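You operate a simulated robot arm through the tools that you are given. There is no shell and no other tool.

You run a simulated robot arm. Do the job below in one go: nothing can be reset, and whatever is moved stays where it is left.

## Task
Set both flanges of the empty beam to about 20 cm and lock them.

It is judged by the outcome, as a careful person would: the job done as asked, and still so three seconds after it is handed in. It fails if anything else is knocked over, pushed out of place, dropped, spilled or broken.

## Robot
A 7-joint arm with a three-finger gripper, fixed in place. Base frame: the origin is at the foot of the arm, x ahead of it, y to its left, z up; the work surface is at about z = 78. Lengths are in cm, angles in rad, forces in N, time in s.
Its first joint turns from -2.897 to 2.897 rad. Payload 2.69 kg.
Tool frame: the origin (TCP) lies between the finger pads and is the grasp point; the fingertips stand 3 cm ahead of it; z points along the fingers, y is the line along which they close. Largest opening 12.8 cm; the body of the gripper starts 11.7 cm behind the TCP.
Orientation is that of the tool frame in the base frame, as a unit quaternion [w, x, y, z]. With the fingers straight down and closing along the base's y, the tool's x points along the base's -x, its y along +y and its z along -z.

## Interface
- The arm moves only by the tool servo_tool. Its argument "motion" is a list of rows, each a list of 6 numbers: the shift along the base's x, y, z in cm, then the turn, a rotation vector about the base's x, y, z in rad. In form: [[tx, ty, tz, rx, ry, rz], ...]. A call has 1 to 20 rows; each row shifts and turns the commanded pose from where the row before left it. "hand" is the finger opening in cm, from 0 to 12.8, set as the call begins (left out, the last holds). A row lasts 0.2 s, in which the tool goes at most 5 cm and 0.15 rad; a call with a longer step from one row to the next is refused whole, and so is a gripper value outside its range. A pose out of reach is approached as far as the arm can. The call stops where the force on the tool passes 40 N (or 10 N more than at its start, if that is more) or the arm is blocked; 0.2 s more then pass. The fingers move at their own pace and stop on an object; they squeeze with about 34 N. The grip force told is the motor's: it shows also when the fingers shut on nothing. Time passes only in rows, and 0.2 s behind the last, so rows that do not move let the fingers close. The reply holds the time, the measured pose of the TCP, the force on the tool along the base axes, the opening and the grip force, in the units named above and with some noise, with the torque about the TCP (base axes, N m) and any sound that the robot's microphone picked up, and new pictures: "show" is both (left out), scene, wrist or none.
- Cameras (640 x 400 px; columns grow to the right, rows downward): "scene" is fixed at [39.98, 65.16, 135.42]; the picture's right is [-0.81, -0.59, 0.00], its down [-0.21, 0.29, -0.93] and it looks along [0.55, -0.76, -0.36] (base axes); focal length 361 px, centre (320, 200). "wrist" rides on the gripper at [5.8, 5.4, -13.1] in the tool frame; the picture's right is [-0.68, 0.74, 0.00], its down [-0.62, -0.57, -0.55] and it looks along [-0.40, -0.37, 0.84] (tool axes); focal length 234 px, centre (320, 200). There is no depth. A picture from a camera that has moved, and an enlarged one, comes with that camera's place and axes in the base frame and with its lens.
- move_column(by): slides the trunk up (or, below 0, down) by that many cm; the arm rides with it, the base frame stays. It gives what a move gives, with no picture.
- close_up(camera, box): a new picture of the part [left, top, right, bottom] of that camera's present view, enlarged. The clock stands still meanwhile.
- close_job(): hands the job in; it is judged then, once.

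Nothing tells you positions but the pictures and the camera data. Unless the task says otherwise, let go and move clear before handing in.

The tools are called after ">>>" by a JSON object that holds its "api" and its "payload". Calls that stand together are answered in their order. servo_tool: Moves the arm, as the interface text tells. Its arguments: {"type":"object","properties":{"motion":{"type":"array"},"hand":{"type":"number"},"show":{"type":"string","enum":["both","scene","wrist","none"]}},"required":["motion"]} The other tools are called the same way: move_column (by) slides the trunk up or down; close_up (camera, box) takes an enlarged picture of a part of a camera's view; close_job () hands the job in.

At the start:

```text
time: 0.0
tool_pos: [69.11, -35.4, 112.48]
tool_rot: [0.001, 0.001, 1.0, 0.0]
contact_force: [-0.6, -0.6, -0.3]
moment: [-0.01, 0.01, -0.01]
gripper_width: 12.8
gripper_force: 0.1
trunk travel left (down, up): [-17.5, 17.5]
```

scene: 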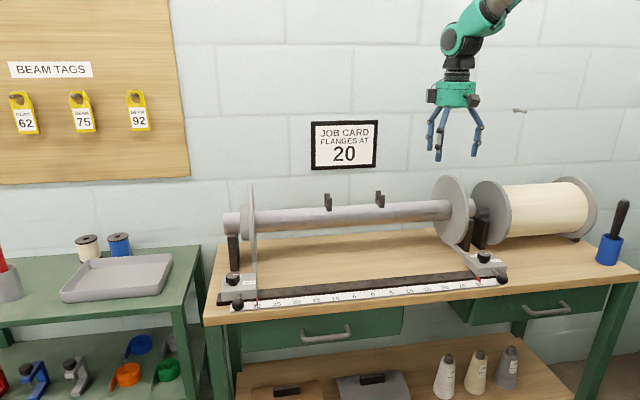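
wrist: 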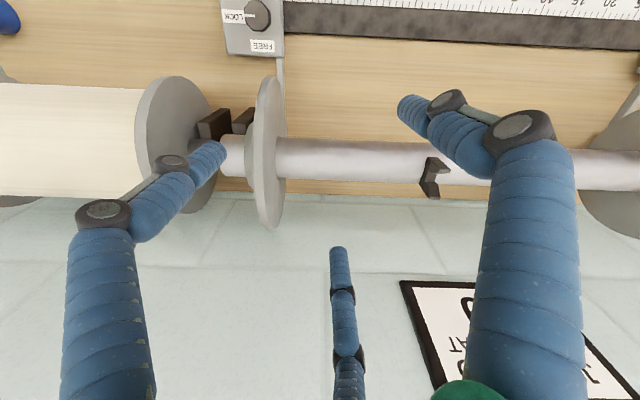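

I see an empty warp beam on the bench with two flanges, each on a carriage with a lock knob running along a ruler; a job card says flanges at 20. I will look closer at the scale and the knobs first.

>>> {"api": "close_up", "payload": {"camera": "scene", "box": [210, 240, 370, 340]}}

>>> {"api": "close_up", "payload": {"camera": "scene", "box": [370, 220, 530, 320]}}

>>> {"api": "close_up", "payload": {"camera": "scene", "box": [200, 160, 520, 320]}}

>>> {"api": "close_up", "payload": {"camera": "wrist", "box": [200, 0, 360, 100]}}

>>> {"api": "close_up", "payload": {"camera": "scene", "box": [300, 110, 400, 210]}}

```text
4.00 times, centred on (290, 290) of scene
camera zoom: at [39.98, 65.16, 135.42], right [-0.81, -0.59, 0.0], down [-0.21, 0.29, -0.93], along [0.55, -0.76, -0.36], focal length 1445 px, centre (440, -160)
```

zoom: 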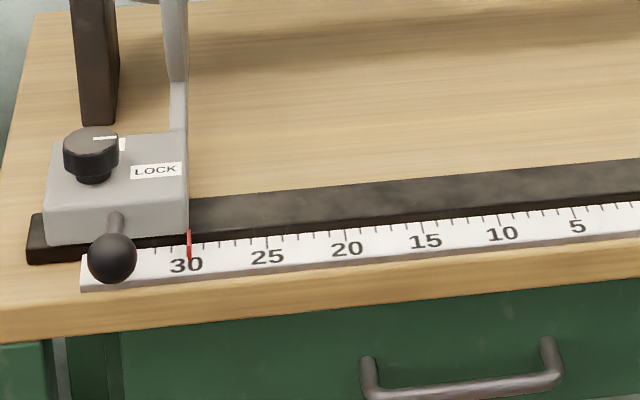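

```text
4.00 times, centred on (450, 270) of scene
camera zoom: at [39.98, 65.16, 135.42], right [-0.81, -0.59, 0.0], down [-0.21, 0.29, -0.93], along [0.55, -0.76, -0.36], focal length 1445 px, centre (-200, -80)
```

zoom: 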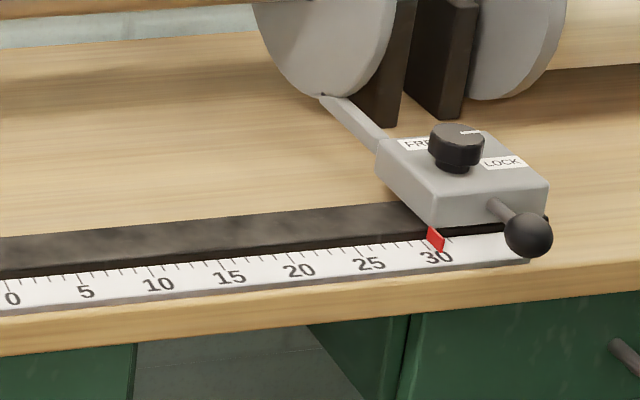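

```text
2.00 times, centred on (360, 240) of scene
camera zoom: at [39.98, 65.16, 135.42], right [-0.81, -0.59, 0.0], down [-0.21, 0.29, -0.93], along [0.55, -0.76, -0.36], focal length 722 px, centre (240, 120)
```

zoom: 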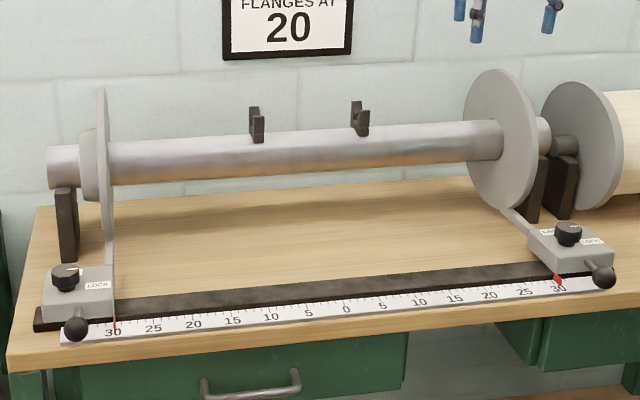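

```text
4.00 times, centred on (280, 50) of wrist
camera zoom: at [63.21, -30.07, 125.68], right [0.68, 0.74, 0.0], down [0.62, -0.57, 0.55], along [0.4, -0.37, -0.84], focal length 937 px, centre (480, 800)
```

zoom: 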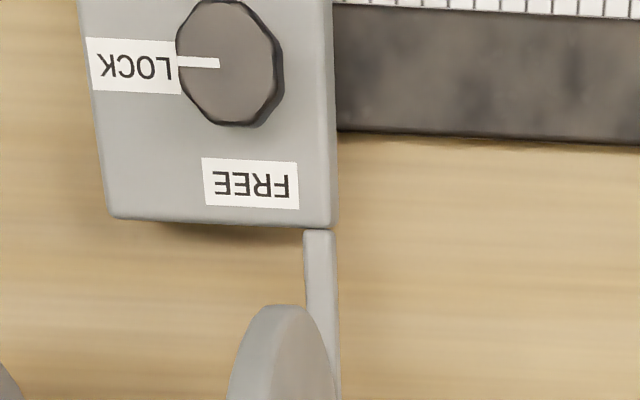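

```text
4.00 times, centred on (350, 160) of scene
camera zoom: at [39.98, 65.16, 135.42], right [-0.81, -0.59, 0.0], down [-0.21, 0.29, -0.93], along [0.55, -0.76, -0.36], focal length 1445 px, centre (200, 360)
```

zoom: 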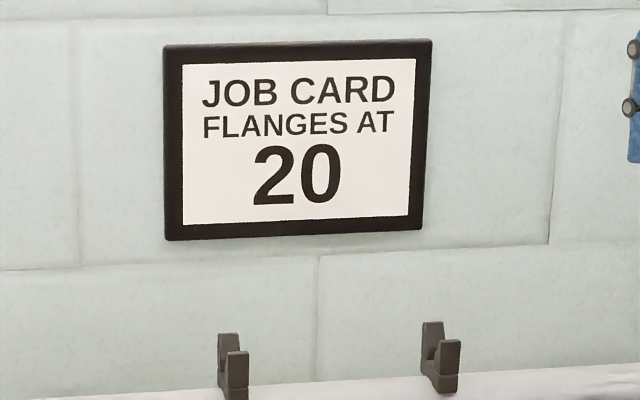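

The right-hand knob seems to point at LOCK; I need a sharper look at the left-hand one and its labels.

>>> {"api": "close_up", "payload": {"camera": "scene", "box": [216, 262, 264, 292]}}

>>> {"api": "close_up", "payload": {"camera": "scene", "box": [460, 240, 516, 290]}}

>>> {"api": "close_up", "payload": {"camera": "scene", "box": [210, 170, 290, 310]}}

>>> {"api": "close_up", "payload": {"camera": "scene", "box": [420, 160, 620, 300]}}

```text
13.33 times, centred on (240, 277) of scene
camera zoom: at [39.98, 65.16, 135.42], right [-0.81, -0.59, 0.0], down [-0.21, 0.29, -0.93], along [0.55, -0.76, -0.36], focal length 4816 px, centre (1387, -827)
```

zoom: 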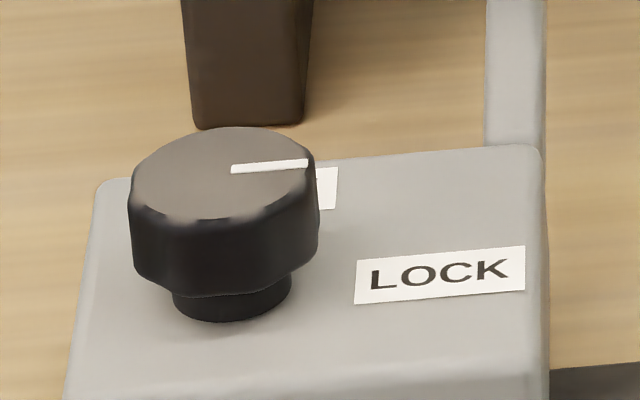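

```text
8.00 times, centred on (488, 265) of scene
camera zoom: at [39.98, 65.16, 135.42], right [-0.81, -0.59, 0.0], down [-0.21, 0.29, -0.93], along [0.55, -0.76, -0.36], focal length 2889 px, centre (-1024, -320)
```

zoom: 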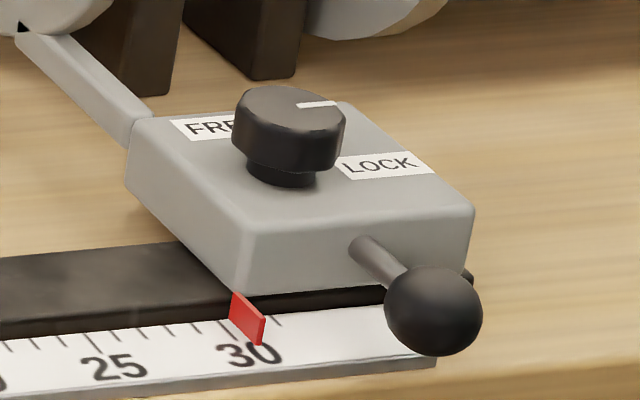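

```text
2.86 times, centred on (250, 240) of scene
camera zoom: at [39.98, 65.16, 135.42], right [-0.81, -0.59, 0.0], down [-0.21, 0.29, -0.93], along [0.55, -0.76, -0.36], focal length 1032 px, centre (520, 86)
```

zoom: 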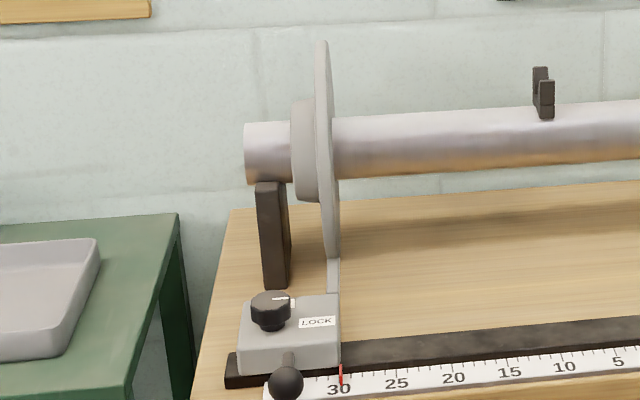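

```text
2.86 times, centred on (520, 230) of scene
camera zoom: at [39.98, 65.16, 135.42], right [-0.81, -0.59, 0.0], down [-0.21, 0.29, -0.93], along [0.55, -0.76, -0.36], focal length 1032 px, centre (-251, 114)
```

zoom: 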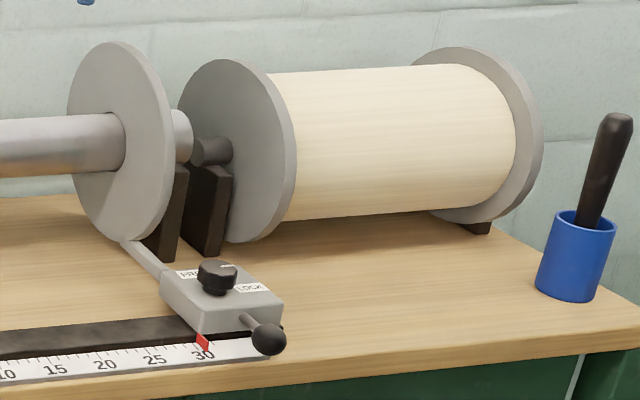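

Both knobs point at LOCK (toward the right-hand end of the rail), with FREE 90° counter-clockwise from there, toward the wall. The right knob is at roughly (54.5, -34, 84.6); I back the hand off toward the front of the bench, yaw and tilt it to keep clear of the flange disk, then look.

>>> {"api": "servo_tool", "payload": {"motion": [[-1, 1, 0, 0, 0, -0.1428], [-1, 1, 0, 0, 0, -0.1428], [-1, 1, 0, 0, 0, -0.1428], [-1, 1, 0, 0, 0, -0.1428], [-1, 1, 0, 0, 0, -0.1428], [-1, 1, 0, 0, 0, -0.1428], [-1, 1, 0, 0, 0, -0.1428], [-1, 1, 0, 0, 0, -0.1428], [-1, 1, 0, 0, 0, -0.1428], [-1, 1, 0, 0, 0, -0.1428], [-1, 1, 0, 0, 0, -0.1428], [0, 0, 0, -0.1375, 0, 0], [0, 0, 0, -0.1375, 0, 0], [0, 0, 0, -0.1375, 0, 0], [0, 0, 0, -0.1375, 0, 0]], "hand": 6.5}}

```text
time: 3.2
tool_pos: [58.18, -24.59, 112.59]
tool_rot: [0.192, 0.68, 0.681, -0.192]
contact_force: [-0.2, 0.4, 0.3]
moment: [0.01, -0.02, 0.0]
gripper_width: 6.5
gripper_force: 0.0
trunk travel left (down, up): [-17.5, 17.5]
camera wrist: at [63.48, -12.62, 120.78], right [0.74, -0.57, 0.36], down [-0.57, -0.24, 0.79], along [-0.37, -0.78, -0.5], focal length 234 px, centre (320, 200)
```

scene: 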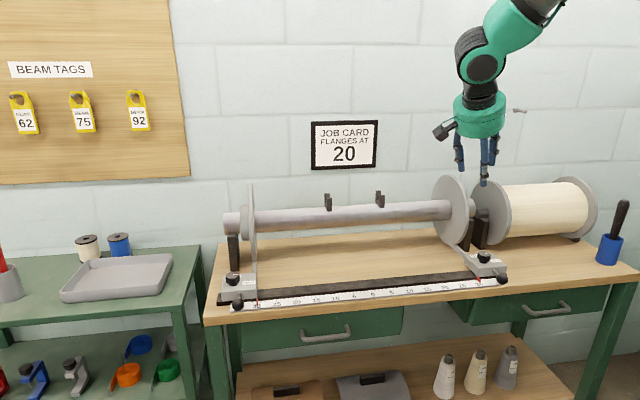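
wrist: 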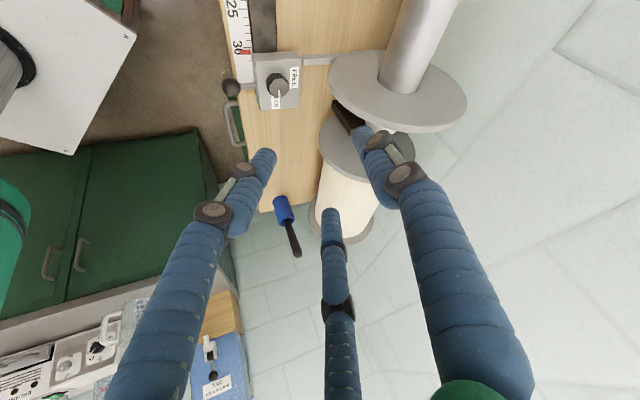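

The hand looks three-fingered in the pictures, so I check how the fingers meet when closing, before I touch anything. I also look at the right knob closely.

>>> {"api": "servo_tool", "payload": {"motion": [[0, 0, 0, 0, 0, 0], [0, 0, 0, 0, 0, 0], [0, 0, 0, 0, 0, 0]], "hand": 1.0}}

>>> {"api": "close_up", "payload": {"camera": "wrist", "box": [210, 20, 350, 130]}}

>>> {"api": "close_up", "payload": {"camera": "scene", "box": [420, 80, 540, 200]}}

```text
time: 4.0
tool_pos: [58.11, -24.47, 112.65]
tool_rot: [0.192, 0.68, 0.681, -0.191]
contact_force: [0.4, -0.6, 0.7]
moment: [0.0, 0.0, 0.0]
gripper_width: 0.98
gripper_force: 0.1
trunk travel left (down, up): [-17.5, 17.5]
camera wrist: at [63.46, -12.62, 120.77], right [0.74, -0.58, 0.35], down [-0.57, -0.24, 0.79], along [-0.37, -0.78, -0.5], focal length 234 px, centre (320, 200)
```

scene: 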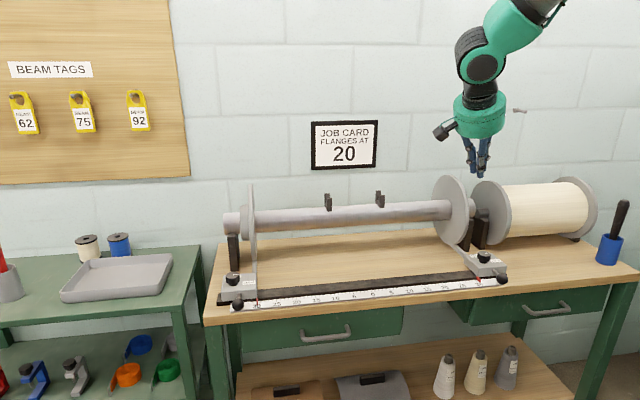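
wrist: 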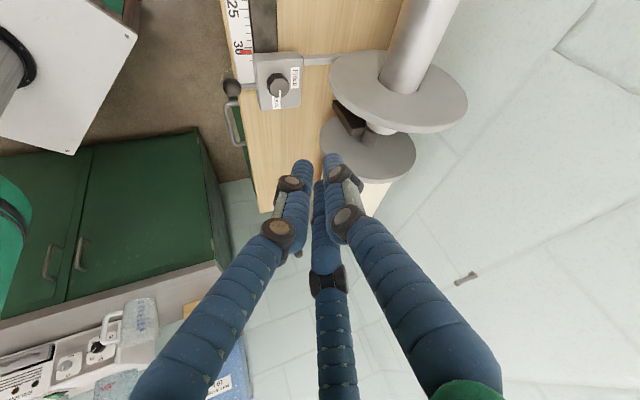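

```text
3.64 times, centred on (280, 75) of wrist
camera zoom: at [63.46, -12.62, 120.77], right [0.74, -0.58, 0.35], down [-0.57, -0.24, 0.79], along [-0.37, -0.78, -0.5], focal length 852 px, centre (466, 654)
```

zoom: 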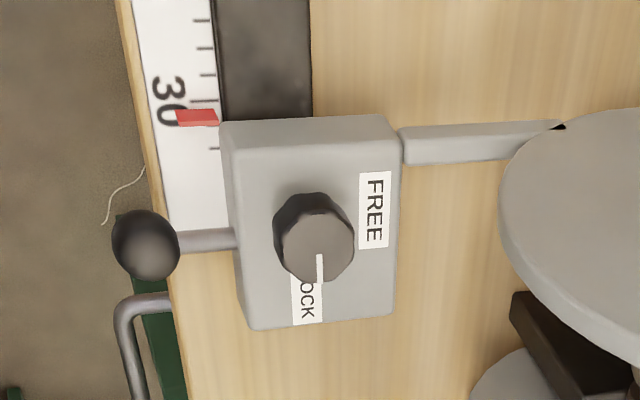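

```text
3.33 times, centred on (480, 140) of scene
camera zoom: at [39.98, 65.16, 135.42], right [-0.81, -0.59, 0.0], down [-0.21, 0.29, -0.93], along [0.55, -0.76, -0.36], focal length 1204 px, centre (-213, 400)
```

zoom: 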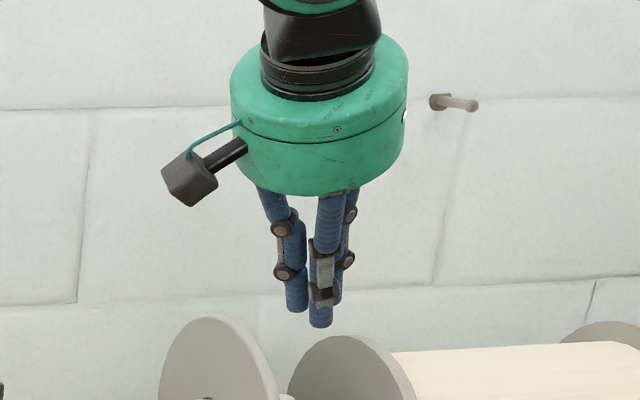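

The fingertips come together at the centre, so a centric grip on the knob will work. I tilt a bit more and drop to a stand-off point in front of and above the right knob (axis about 54.6, -34.1).

>>> {"api": "servo_tool", "payload": {"motion": [[0, 0, 0, -0.1, 0, 0], [0, 0, 0, -0.1, 0, 0], [-0.5, -0.243, -2.9, 0, 0, 0], [-0.5, -0.243, -2.9, 0, 0, 0], [-0.5, -0.243, -2.9, 0, 0, 0], [-0.5, -0.243, -2.9, 0, 0, 0], [-0.5, -0.243, -2.9, 0, 0, 0], [-0.5, -0.243, -2.9, 0, 0, 0], [-0.5, -0.243, -2.9, 0, 0, 0]], "hand": 6.5}}

>>> {"api": "close_up", "payload": {"camera": "scene", "box": [420, 140, 580, 300]}}

```text
time: 6.0
tool_pos: [54.62, -25.99, 92.17]
tool_rot: [0.259, 0.658, 0.658, -0.259]
contact_force: [0.3, 0.0, -0.1]
moment: [0.0, -0.01, 0.01]
gripper_width: 6.51
gripper_force: 0.1
trunk travel left (down, up): [-17.5, 17.5]
camera wrist: at [59.96, -12.68, 97.87], right [0.74, -0.49, 0.46], down [-0.57, -0.08, 0.82], along [-0.37, -0.87, -0.34], focal length 234 px, centre (320, 200)
```

scene: 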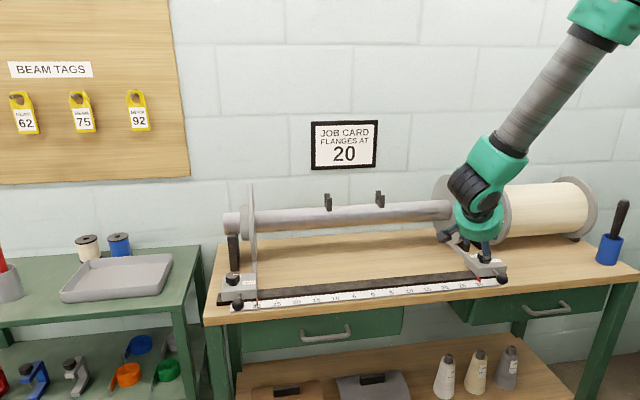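
wrist: 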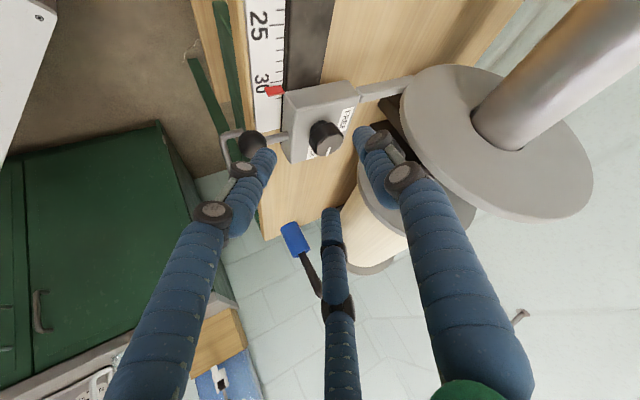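

```text
2.50 times, centred on (500, 220) of scene
camera zoom: at [39.98, 65.16, 135.42], right [-0.81, -0.59, 0.0], down [-0.21, 0.29, -0.93], along [0.55, -0.76, -0.36], focal length 903 px, centre (-130, 150)
```

zoom: 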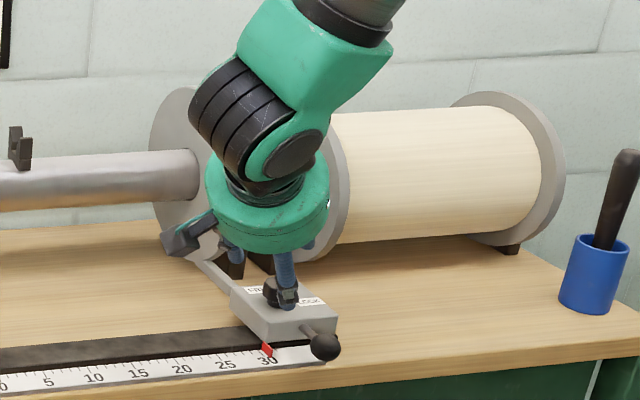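

The knob lines up with the approach. I advance along the tool axis to the knob, stopping before gripping.

>>> {"api": "servo_tool", "payload": {"motion": [[0.02, -1.16, -1.2, 0, 0, 0], [0.02, -1.16, -1.2, 0, 0, 0], [0.02, -1.16, -1.2, 0, 0, 0], [0.02, -1.16, -1.2, 0, 0, 0], [0.02, -1.16, -1.2, 0, 0, 0], [0, -1.15, -1.15, 0, 0, 0]]}}

>>> {"api": "close_up", "payload": {"camera": "wrist", "box": [220, 60, 420, 240]}}

>>> {"api": "close_up", "payload": {"camera": "scene", "box": [440, 200, 540, 300]}}

```text
time: 7.5
tool_pos: [54.48, -32.51, 85.14]
tool_rot: [0.258, 0.658, 0.658, -0.261]
contact_force: [-23.4, 60.0, 43.0]
moment: [1.34, 0.61, -0.09]
gripper_width: 7.93
gripper_force: 44.4
trunk travel left (down, up): [-17.5, 17.5]
stopped in row 6: the force on the tool passed its limit at 57 N (the readings are from after the stop); the commanded pose is now the measured one
camera wrist: at [59.73, -19.23, 90.81], right [0.74, -0.49, 0.46], down [-0.56, -0.08, 0.82], along [-0.37, -0.87, -0.34], focal length 234 px, centre (320, 200)
```

scene: 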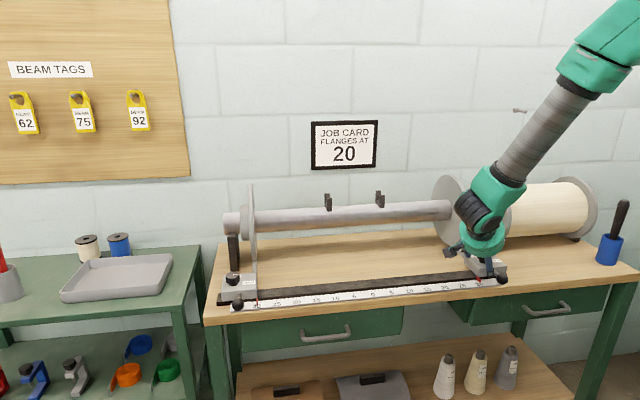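
wrist: 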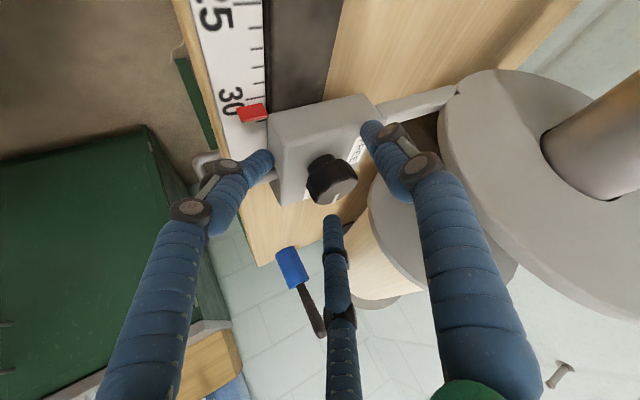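

```text
2.22 times, centred on (320, 150) of wrist
camera zoom: at [59.73, -19.23, 90.81], right [0.74, -0.49, 0.46], down [-0.56, -0.08, 0.82], along [-0.37, -0.87, -0.34], focal length 520 px, centre (320, 311)
```

zoom: 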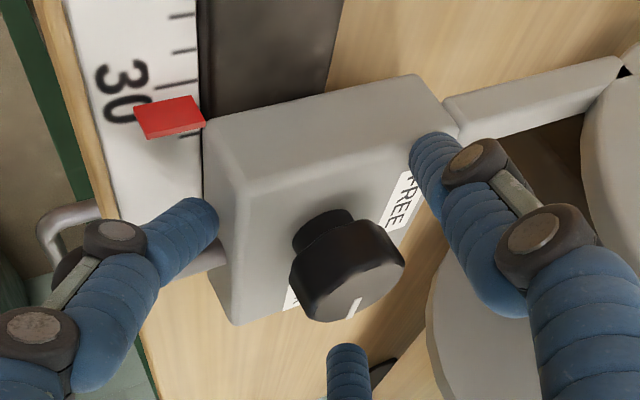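

```text
4.00 times, centred on (490, 250) of scene
camera zoom: at [39.98, 65.16, 135.42], right [-0.81, -0.59, 0.0], down [-0.21, 0.29, -0.93], along [0.55, -0.76, -0.36], focal length 1445 px, centre (-360, 0)
```

zoom: 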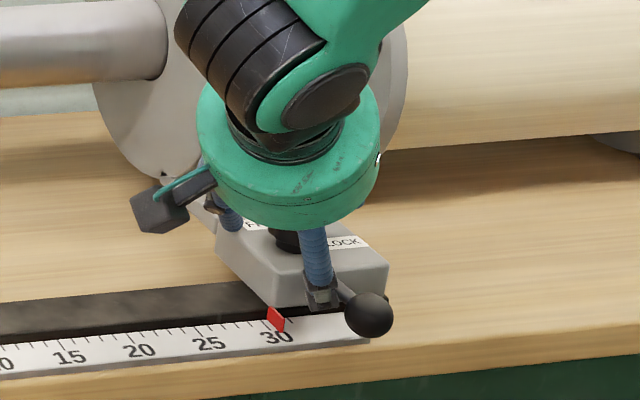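

The outer finger met the front edge of the carriage, so the tilted approach is too low there. I re-measured: the flange disk stays about 9 cm behind the ruler edge, so a vertical grip has room. I back out, straighten the tool and hover above the knob.

>>> {"api": "servo_tool", "payload": {"motion": [[0, 1.3, 1.4, 0, 0, 0], [0, 1.3, 1.4, 0, 0, 0], [0, 1.3, 1.4, 0, 0, 0], [0, 1.3, 1.4, 0, 0, 0], [0, 1.3, 1.4, 0, 0, 0], [0, 0, 3, 0.15, 0, 0], [0, 0, 3, 0.15, 0, 0], [0, 0, 3, 0.15, 0, 0], [0, 0, 0, 0.15, 0, 0], [0, 0, 0, 0.15, 0, 0], [0, -1.35, 0, 0, 0, 0.131], [0, -1.35, 0, 0, 0, 0.131], [0, -1.35, 0, 0, 0, 0.131], [0, -1.35, 0, 0, 0, 0.131], [0, -1.35, 0, 0, 0, 0.131], [0, -1.2, 0, 0, 0, 0.131]], "hand": 6.5}}

>>> {"api": "close_up", "payload": {"camera": "wrist", "box": [220, 60, 420, 240]}}

>>> {"api": "close_up", "payload": {"camera": "scene", "box": [420, 140, 580, 300]}}

```text
time: 10.9
tool_pos: [54.61, -34.32, 100.91]
tool_rot: [-0.001, 0.379, 0.925, -0.001]
contact_force: [-0.7, 0.7, -0.4]
moment: [0.0, 0.01, 0.0]
gripper_width: 6.51
gripper_force: 0.0
trunk travel left (down, up): [-17.5, 17.5]
camera wrist: at [54.17, -26.36, 114.04], right [1.0, 0.05, 0.0], down [0.04, -0.83, 0.55], along [0.02, -0.55, -0.84], focal length 234 px, centre (320, 200)
```

scene: 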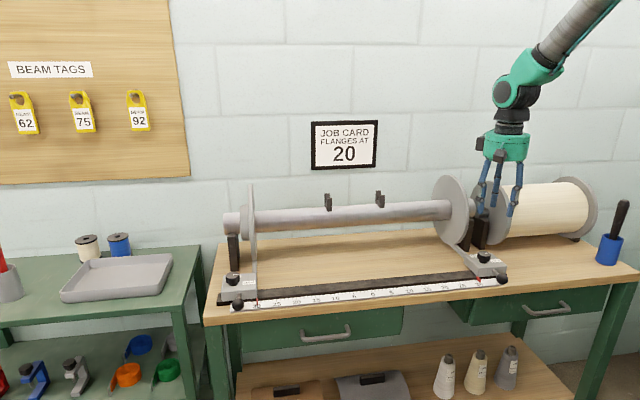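
wrist: 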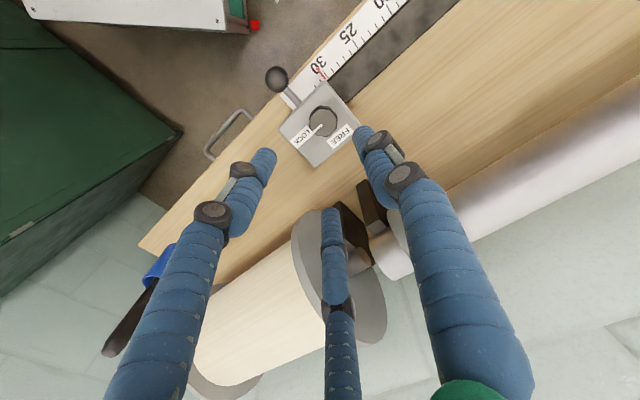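

```text
2.22 times, centred on (320, 150) of wrist
camera zoom: at [54.17, -26.36, 114.04], right [1.0, 0.05, 0.0], down [0.04, -0.83, 0.55], along [0.02, -0.55, -0.84], focal length 520 px, centre (320, 311)
```

zoom: 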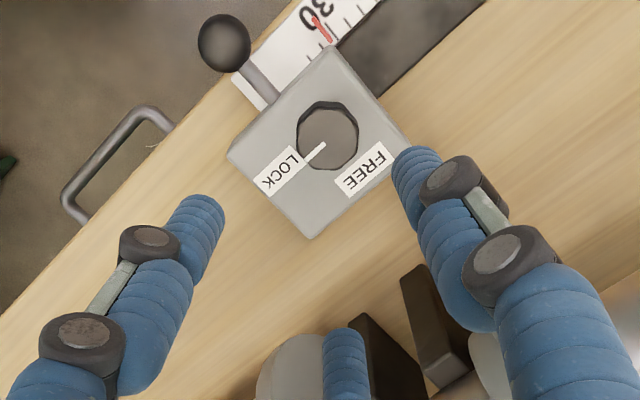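

```text
2.50 times, centred on (500, 220) of scene
camera zoom: at [39.98, 65.16, 135.42], right [-0.81, -0.59, 0.0], down [-0.21, 0.29, -0.93], along [0.55, -0.76, -0.36], focal length 903 px, centre (-130, 150)
```

zoom: 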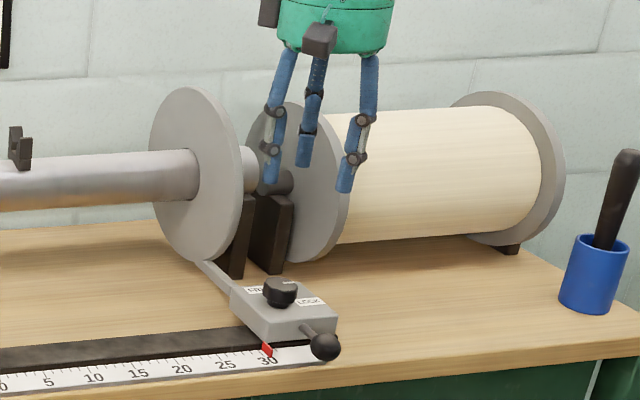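

The right carriage is still at 30 and undisturbed. I descend vertically over the right knob with open fingers.

>>> {"api": "servo_tool", "payload": {"motion": [[0.03, 0.03, -2.4, 0, 0, 0], [0.03, 0.03, -2.4, 0, 0, 0], [0.03, 0.03, -2.4, 0, 0, 0], [0.03, 0.03, -2.4, 0, 0, 0], [0.02, 0.03, -2.4, 0, 0, 0], [0, 0, -1.9, 0, 0, 0], [0, 0, -1.0, 0, 0, 0]]}}

>>> {"api": "close_up", "payload": {"camera": "wrist", "box": [220, 60, 420, 240]}}

>>> {"api": "close_up", "payload": {"camera": "scene", "box": [420, 160, 560, 300]}}

```text
time: 12.2
tool_pos: [55.51, -34.88, 88.54]
tool_rot: [0.007, 0.38, 0.925, -0.002]
contact_force: [1.7, -1.9, 19.9]
moment: [-0.2, -0.88, 0.0]
gripper_width: 6.51
gripper_force: 0.1
trunk travel left (down, up): [-17.5, 17.5]
stopped in row 6: the force on the tool passed its limit at 66 N (the readings are from after the stop); the commanded pose is now the measured one
camera wrist: at [54.86, -26.67, 101.69], right [1.0, 0.05, 0.01], down [0.03, -0.83, 0.56], along [0.04, -0.56, -0.83], focal length 234 px, centre (320, 200)
```

scene: 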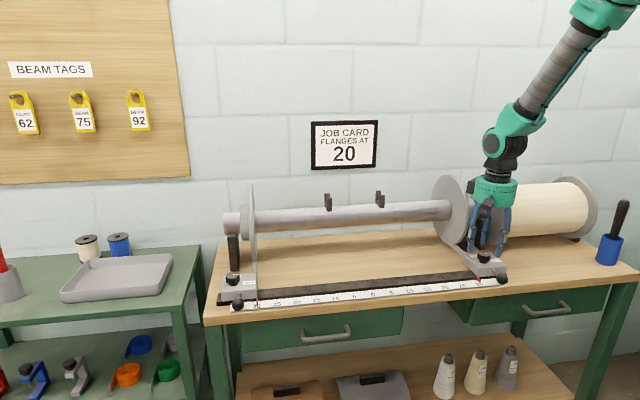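
wrist: 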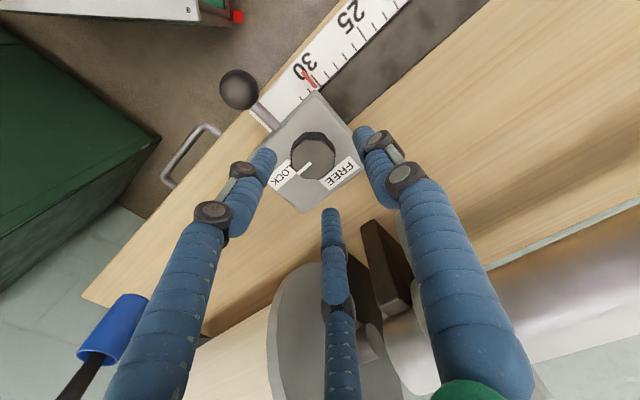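

```text
2.22 times, centred on (320, 150) of wrist
camera zoom: at [54.86, -26.67, 101.69], right [1.0, 0.05, 0.01], down [0.03, -0.83, 0.56], along [0.04, -0.56, -0.83], focal length 520 px, centre (320, 311)
```

zoom: 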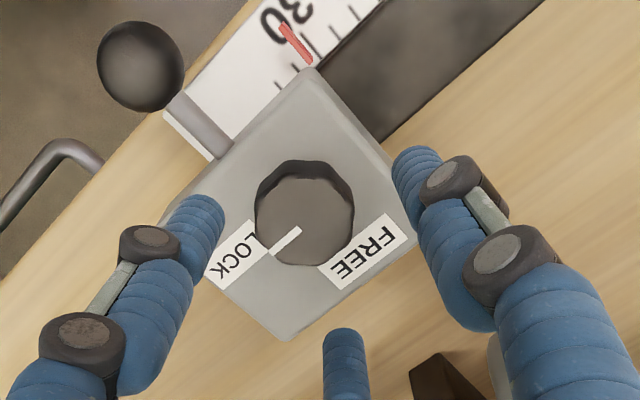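

```text
2.86 times, centred on (490, 230) of scene
camera zoom: at [39.98, 65.16, 135.42], right [-0.81, -0.59, 0.0], down [-0.21, 0.29, -0.93], along [0.55, -0.76, -0.36], focal length 1032 px, centre (-166, 114)
```

zoom: 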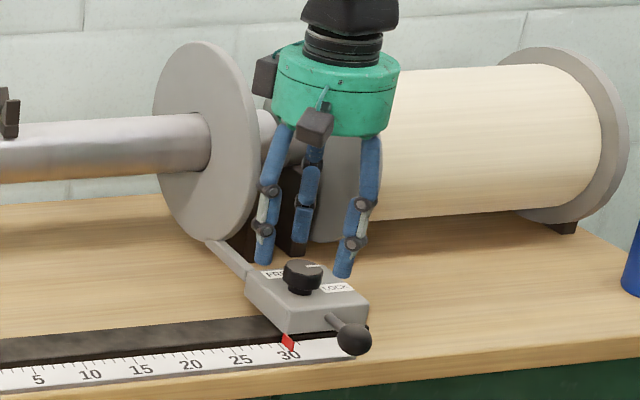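

Something on the hand stopped the descent at TCP z = 88.5, with contact on the flange side about 5 cm from the tool axis. I look closely to see what touches before moving on.

>>> {"api": "close_up", "payload": {"camera": "scene", "box": [450, 165, 530, 225]}}

>>> {"api": "close_up", "payload": {"camera": "wrist", "box": [320, 100, 640, 400]}}

>>> {"api": "close_up", "payload": {"camera": "scene", "box": [460, 210, 520, 290]}}

```text
6.67 times, centred on (490, 195) of scene
camera zoom: at [39.98, 65.16, 135.42], right [-0.81, -0.59, 0.0], down [-0.21, 0.29, -0.93], along [0.55, -0.76, -0.36], focal length 2408 px, centre (-813, 233)
```

zoom: 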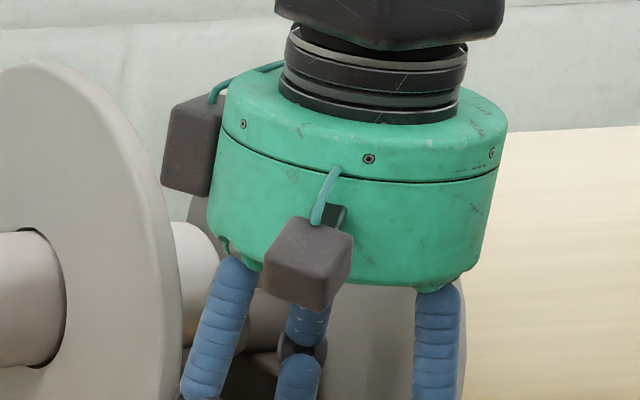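

```text
1.33 times, centred on (480, 250) of wrist
camera zoom: at [54.86, -26.67, 101.69], right [1.0, 0.05, 0.01], down [0.03, -0.83, 0.56], along [0.04, -0.56, -0.83], focal length 312 px, centre (107, 133)
```

zoom: 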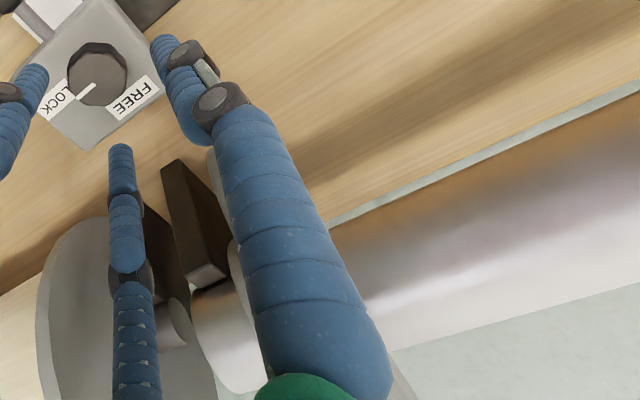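

```text
5.00 times, centred on (490, 250) of scene
camera zoom: at [39.98, 65.16, 135.42], right [-0.81, -0.59, 0.0], down [-0.21, 0.29, -0.93], along [0.55, -0.76, -0.36], focal length 1806 px, centre (-530, -50)
```

zoom: 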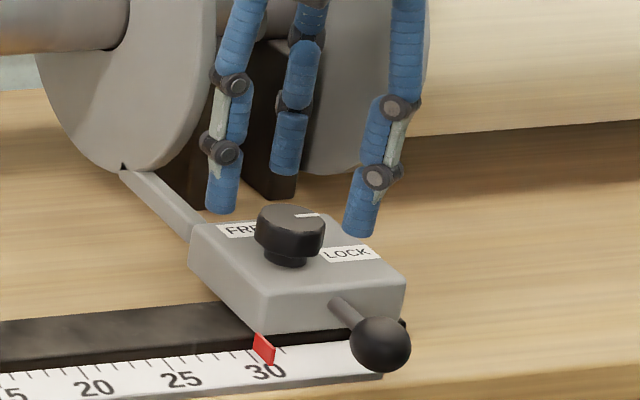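

The dark sensor box on the side of the hand sits against the flange rim, so the fingers themselves are fine. I go back up, yaw so that box faces away from the flange, and retry.

>>> {"api": "servo_tool", "payload": {"motion": [[0, 0, 2.5, 0, 0, 0], [-0.15, 0.15, 2.5, 0, 0, 0], [-0.15, 0.15, 2.5, 0, 0, 0], [-0.15, 0.15, 2.5, 0, 0, 0], [-0.15, 0.15, 2.5, 0, 0, 0], [-0.15, 0.15, 0, 0, 0, 0.137], [0, 0, 0, 0, 0, 0.137], [0, 0, 0, 0, 0, 0.137], [0, 0, 0, 0, 0, 0.137], [0, 0, 0, 0, 0, 0.137], [0, 0, 0, 0, 0, 0.137], [0, 0, 0, 0, 0, 0.137]]}}

>>> {"api": "close_up", "payload": {"camera": "scene", "box": [420, 100, 560, 300]}}

>>> {"api": "close_up", "payload": {"camera": "wrist", "box": [220, 60, 420, 240]}}

```text
time: 14.8
tool_pos: [54.7, -34.11, 100.87]
tool_rot: [0.006, -0.09, 0.996, 0.0]
contact_force: [-0.5, -0.5, 0.1]
moment: [0.02, 0.01, -0.03]
gripper_width: 6.51
gripper_force: 0.0
trunk travel left (down, up): [-17.5, 17.5]
camera wrist: at [47.66, -29.73, 113.92], right [0.53, 0.85, 0.01], down [0.7, -0.45, 0.56], along [0.47, -0.29, -0.83], focal length 234 px, centre (320, 200)
```

scene: 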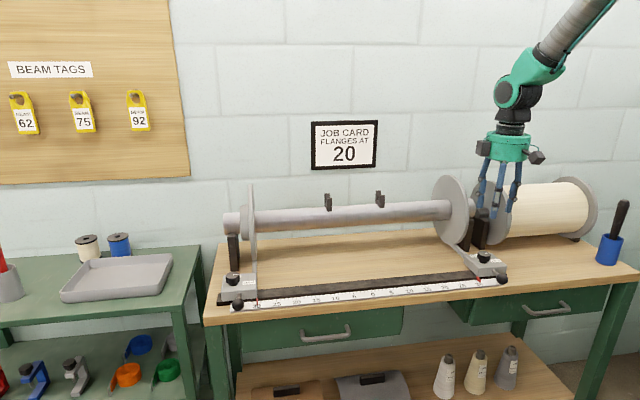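
wrist: 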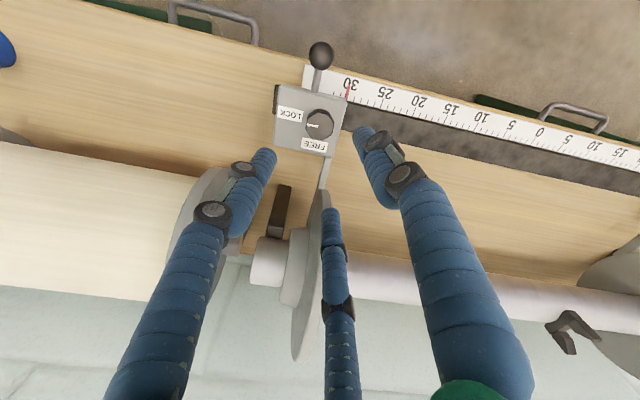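

```text
2.00 times, centred on (490, 200) of scene
camera zoom: at [39.98, 65.16, 135.42], right [-0.81, -0.59, 0.0], down [-0.21, 0.29, -0.93], along [0.55, -0.76, -0.36], focal length 722 px, centre (-20, 200)
```

zoom: 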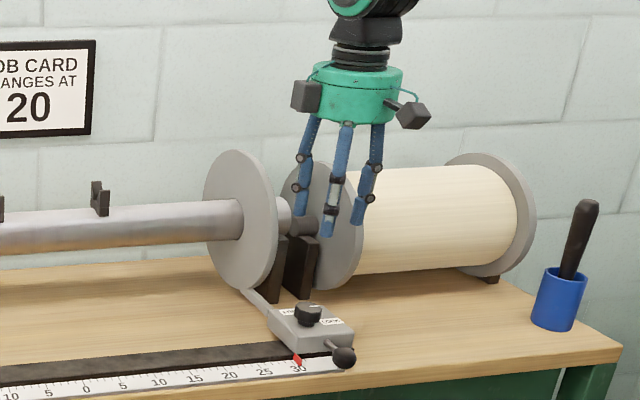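

```text
2.22 times, centred on (320, 150) of wrist
camera zoom: at [47.66, -29.73, 113.92], right [0.53, 0.85, 0.01], down [0.7, -0.45, 0.56], along [0.47, -0.29, -0.83], focal length 520 px, centre (320, 311)
```

zoom: 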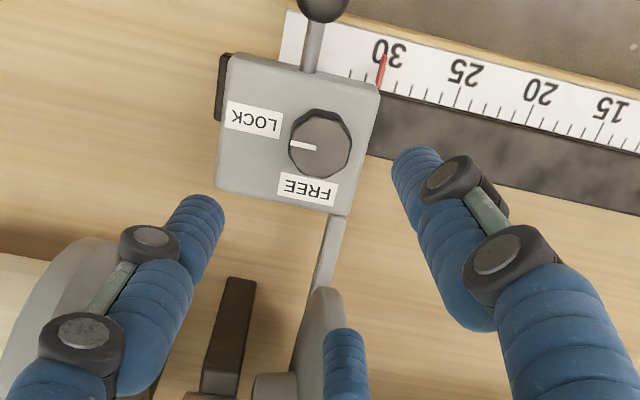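

The box and camera now face away from the flange. I descend again onto the right knob.

>>> {"api": "servo_tool", "payload": {"motion": [[0.02, 0.02, -2.3, 0, 0.012, 0], [0.02, 0.02, -2.3, 0, 0, 0], [0, 0, -2.3, 0, 0, 0], [0, 0, -2.3, 0, 0, 0], [0, 0, -2.3, 0, 0, 0], [0, 0, -2.3, 0, 0, 0], [0, 0, -0.6, 0, 0, 0], [0, 0, -0.5, 0, 0, 0]]}}

>>> {"api": "close_up", "payload": {"camera": "wrist", "box": [220, 60, 420, 240]}}

>>> {"api": "close_up", "payload": {"camera": "scene", "box": [420, 160, 560, 300]}}

```text
time: 16.6
tool_pos: [54.6, -33.88, 85.89]
tool_rot: [-0.001, -0.088, 0.996, 0.0]
contact_force: [-0.5, -0.3, -0.1]
moment: [0.01, -0.05, -0.01]
gripper_width: 6.49
gripper_force: 0.1
trunk travel left (down, up): [-17.5, 17.5]
camera wrist: at [47.83, -29.59, 99.15], right [0.53, 0.85, 0.0], down [0.71, -0.45, 0.55], along [0.46, -0.29, -0.84], focal length 234 px, centre (320, 200)
```

scene: 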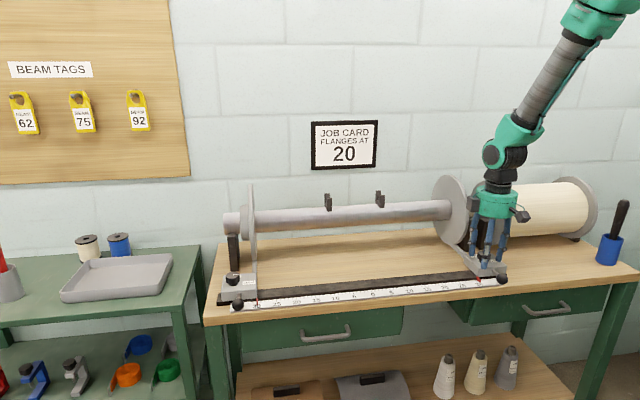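
wrist: 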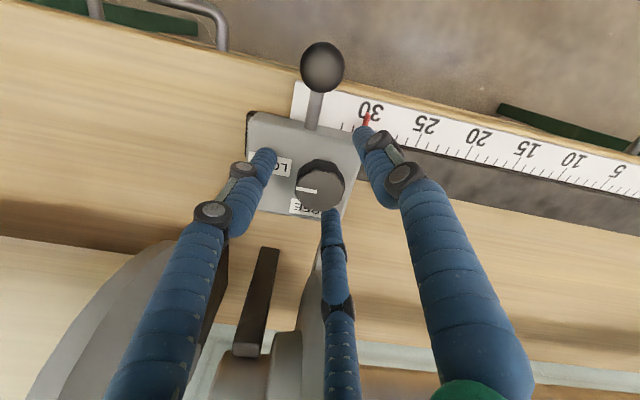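

```text
2.22 times, centred on (320, 150) of wrist
camera zoom: at [47.83, -29.59, 99.15], right [0.53, 0.85, 0.0], down [0.71, -0.45, 0.55], along [0.46, -0.29, -0.84], focal length 520 px, centre (320, 311)
```

zoom: 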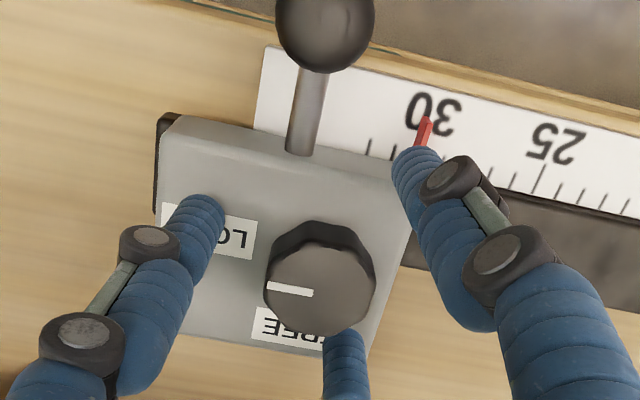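

```text
2.86 times, centred on (490, 230) of scene
camera zoom: at [39.98, 65.16, 135.42], right [-0.81, -0.59, 0.0], down [-0.21, 0.29, -0.93], along [0.55, -0.76, -0.36], focal length 1032 px, centre (-166, 114)
```

zoom: 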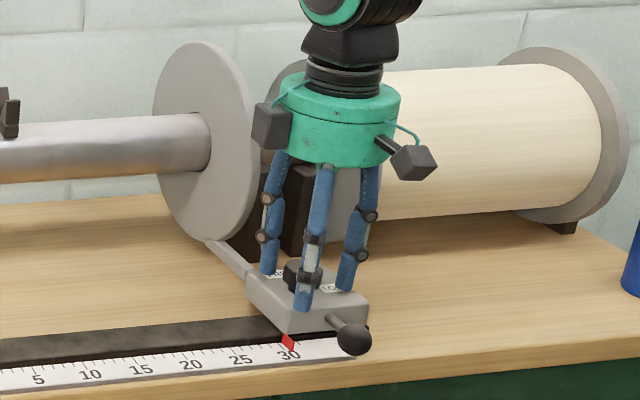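

No contact, and the knob is centred between the fingers. I close onto it.

>>> {"api": "servo_tool", "payload": {"motion": [[0.1, 0, 0, 0, 0, 0], [0, 0, 0, 0, 0, 0], [0, 0, 0, 0, 0, 0], [0, 0, 0, 0, 0, 0]], "hand": 2.5}}

>>> {"api": "close_up", "payload": {"camera": "wrist", "box": [220, 60, 420, 240]}}

>>> {"api": "close_up", "payload": {"camera": "scene", "box": [460, 230, 520, 290]}}

```text
time: 17.6
tool_pos: [54.78, -34.05, 86.08]
tool_rot: [-0.001, -0.089, 0.996, -0.001]
contact_force: [16.4, -6.3, 2.2]
moment: [-0.33, -0.38, 0.03]
gripper_width: 3.66
gripper_force: 8.8
trunk travel left (down, up): [-17.5, 17.5]
camera wrist: at [48.04, -29.65, 99.2], right [0.53, 0.85, 0.0], down [0.71, -0.45, 0.55], along [0.46, -0.29, -0.84], focal length 234 px, centre (320, 200)
```

scene: 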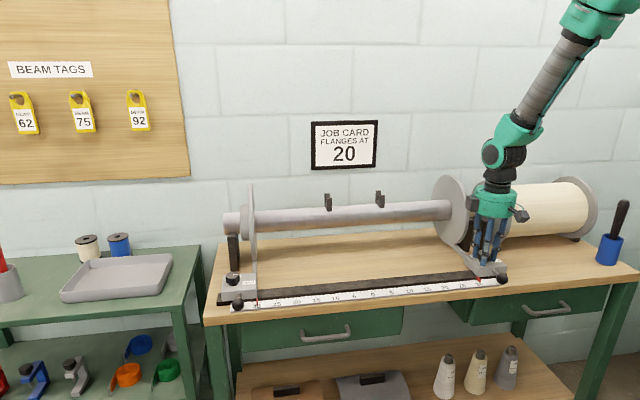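
wrist: 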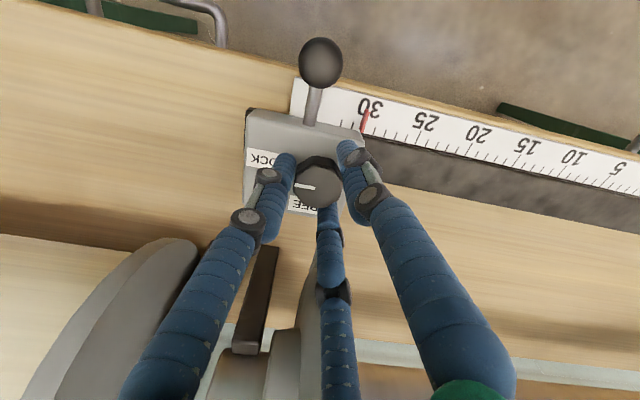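

```text
2.22 times, centred on (320, 150) of wrist
camera zoom: at [48.04, -29.65, 99.2], right [0.53, 0.85, 0.0], down [0.71, -0.45, 0.55], along [0.46, -0.29, -0.84], focal length 520 px, centre (320, 311)
```

zoom: 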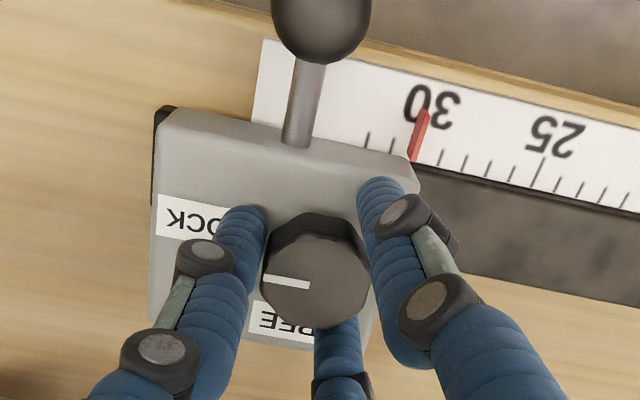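

```text
6.67 times, centred on (490, 260) of scene
camera zoom: at [39.98, 65.16, 135.42], right [-0.81, -0.59, 0.0], down [-0.21, 0.29, -0.93], along [0.55, -0.76, -0.36], focal length 2408 px, centre (-813, -200)
```

zoom: 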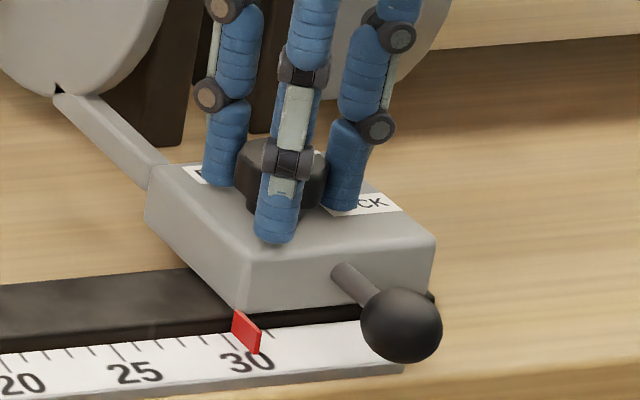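

The fingers hold the knob (3.66 cm) with a small side load. I firm up the grip and ease the offset before turning.

>>> {"api": "servo_tool", "payload": {"motion": [[0.15, -0.05, 0, 0, 0, 0], [0, 0, 0, 0, 0, 0], [0, 0, 0, 0, 0, 0]], "hand": 0, "show": "none"}}

```text
time: 18.4
tool_pos: [54.87, -34.02, 86.03]
tool_rot: [-0.001, -0.09, 0.996, 0.0]
contact_force: [15.4, -5.5, 11.4]
moment: [-0.08, -0.3, 0.14]
gripper_width: 3.5
gripper_force: 34.0
trunk travel left (down, up): [-17.5, 17.5]
```

Grip is firm at 34 N. I start turning the knob counter-clockwise toward FREE, a first part only.

>>> {"api": "servo_tool", "payload": {"motion": [[0.1, -0.05, 0, 0, 0, 0.1], [0, 0, 0, 0, 0, 0.1], [0, 0, 0, 0, 0, 0.1], [0, 0, 0, 0, 0, 0.1], [0, 0, 0, 0, 0, 0]]}}

>>> {"api": "close_up", "payload": {"camera": "wrist", "box": [220, 60, 420, 240]}}

```text
time: 19.6
tool_pos: [54.84, -33.99, 85.92]
tool_rot: [0.0, -0.286, 0.958, 0.0]
contact_force: [2.2, -18.4, 15.6]
moment: [-0.54, 0.05, -0.04]
gripper_width: 3.41
gripper_force: 34.0
trunk travel left (down, up): [-17.5, 17.5]
camera wrist: at [46.98, -32.71, 99.14], right [0.16, 0.99, 0.0], down [0.83, -0.14, 0.55], along [0.54, -0.09, -0.84], focal length 234 px, centre (320, 200)
```

scene: 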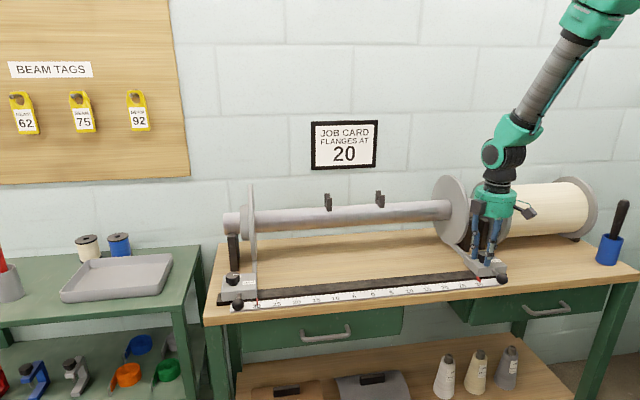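
wrist: 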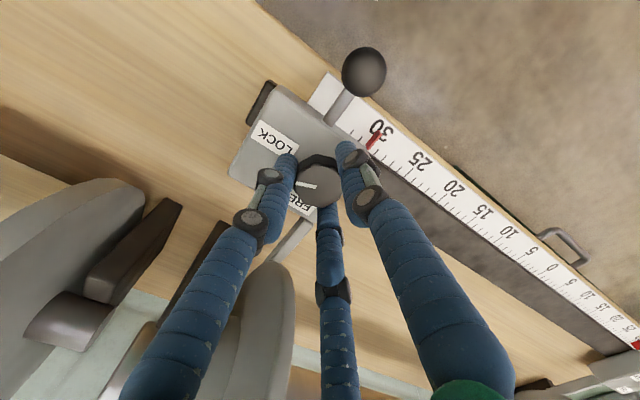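

```text
2.22 times, centred on (320, 150) of wrist
camera zoom: at [46.98, -32.71, 99.14], right [0.16, 0.99, 0.0], down [0.83, -0.14, 0.55], along [0.54, -0.09, -0.84], focal length 520 px, centre (320, 311)
```

zoom: 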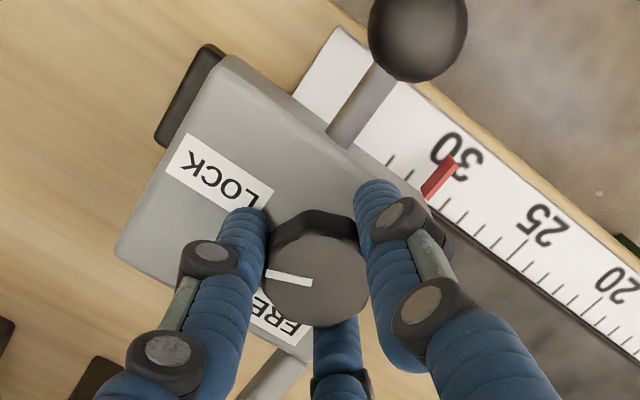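

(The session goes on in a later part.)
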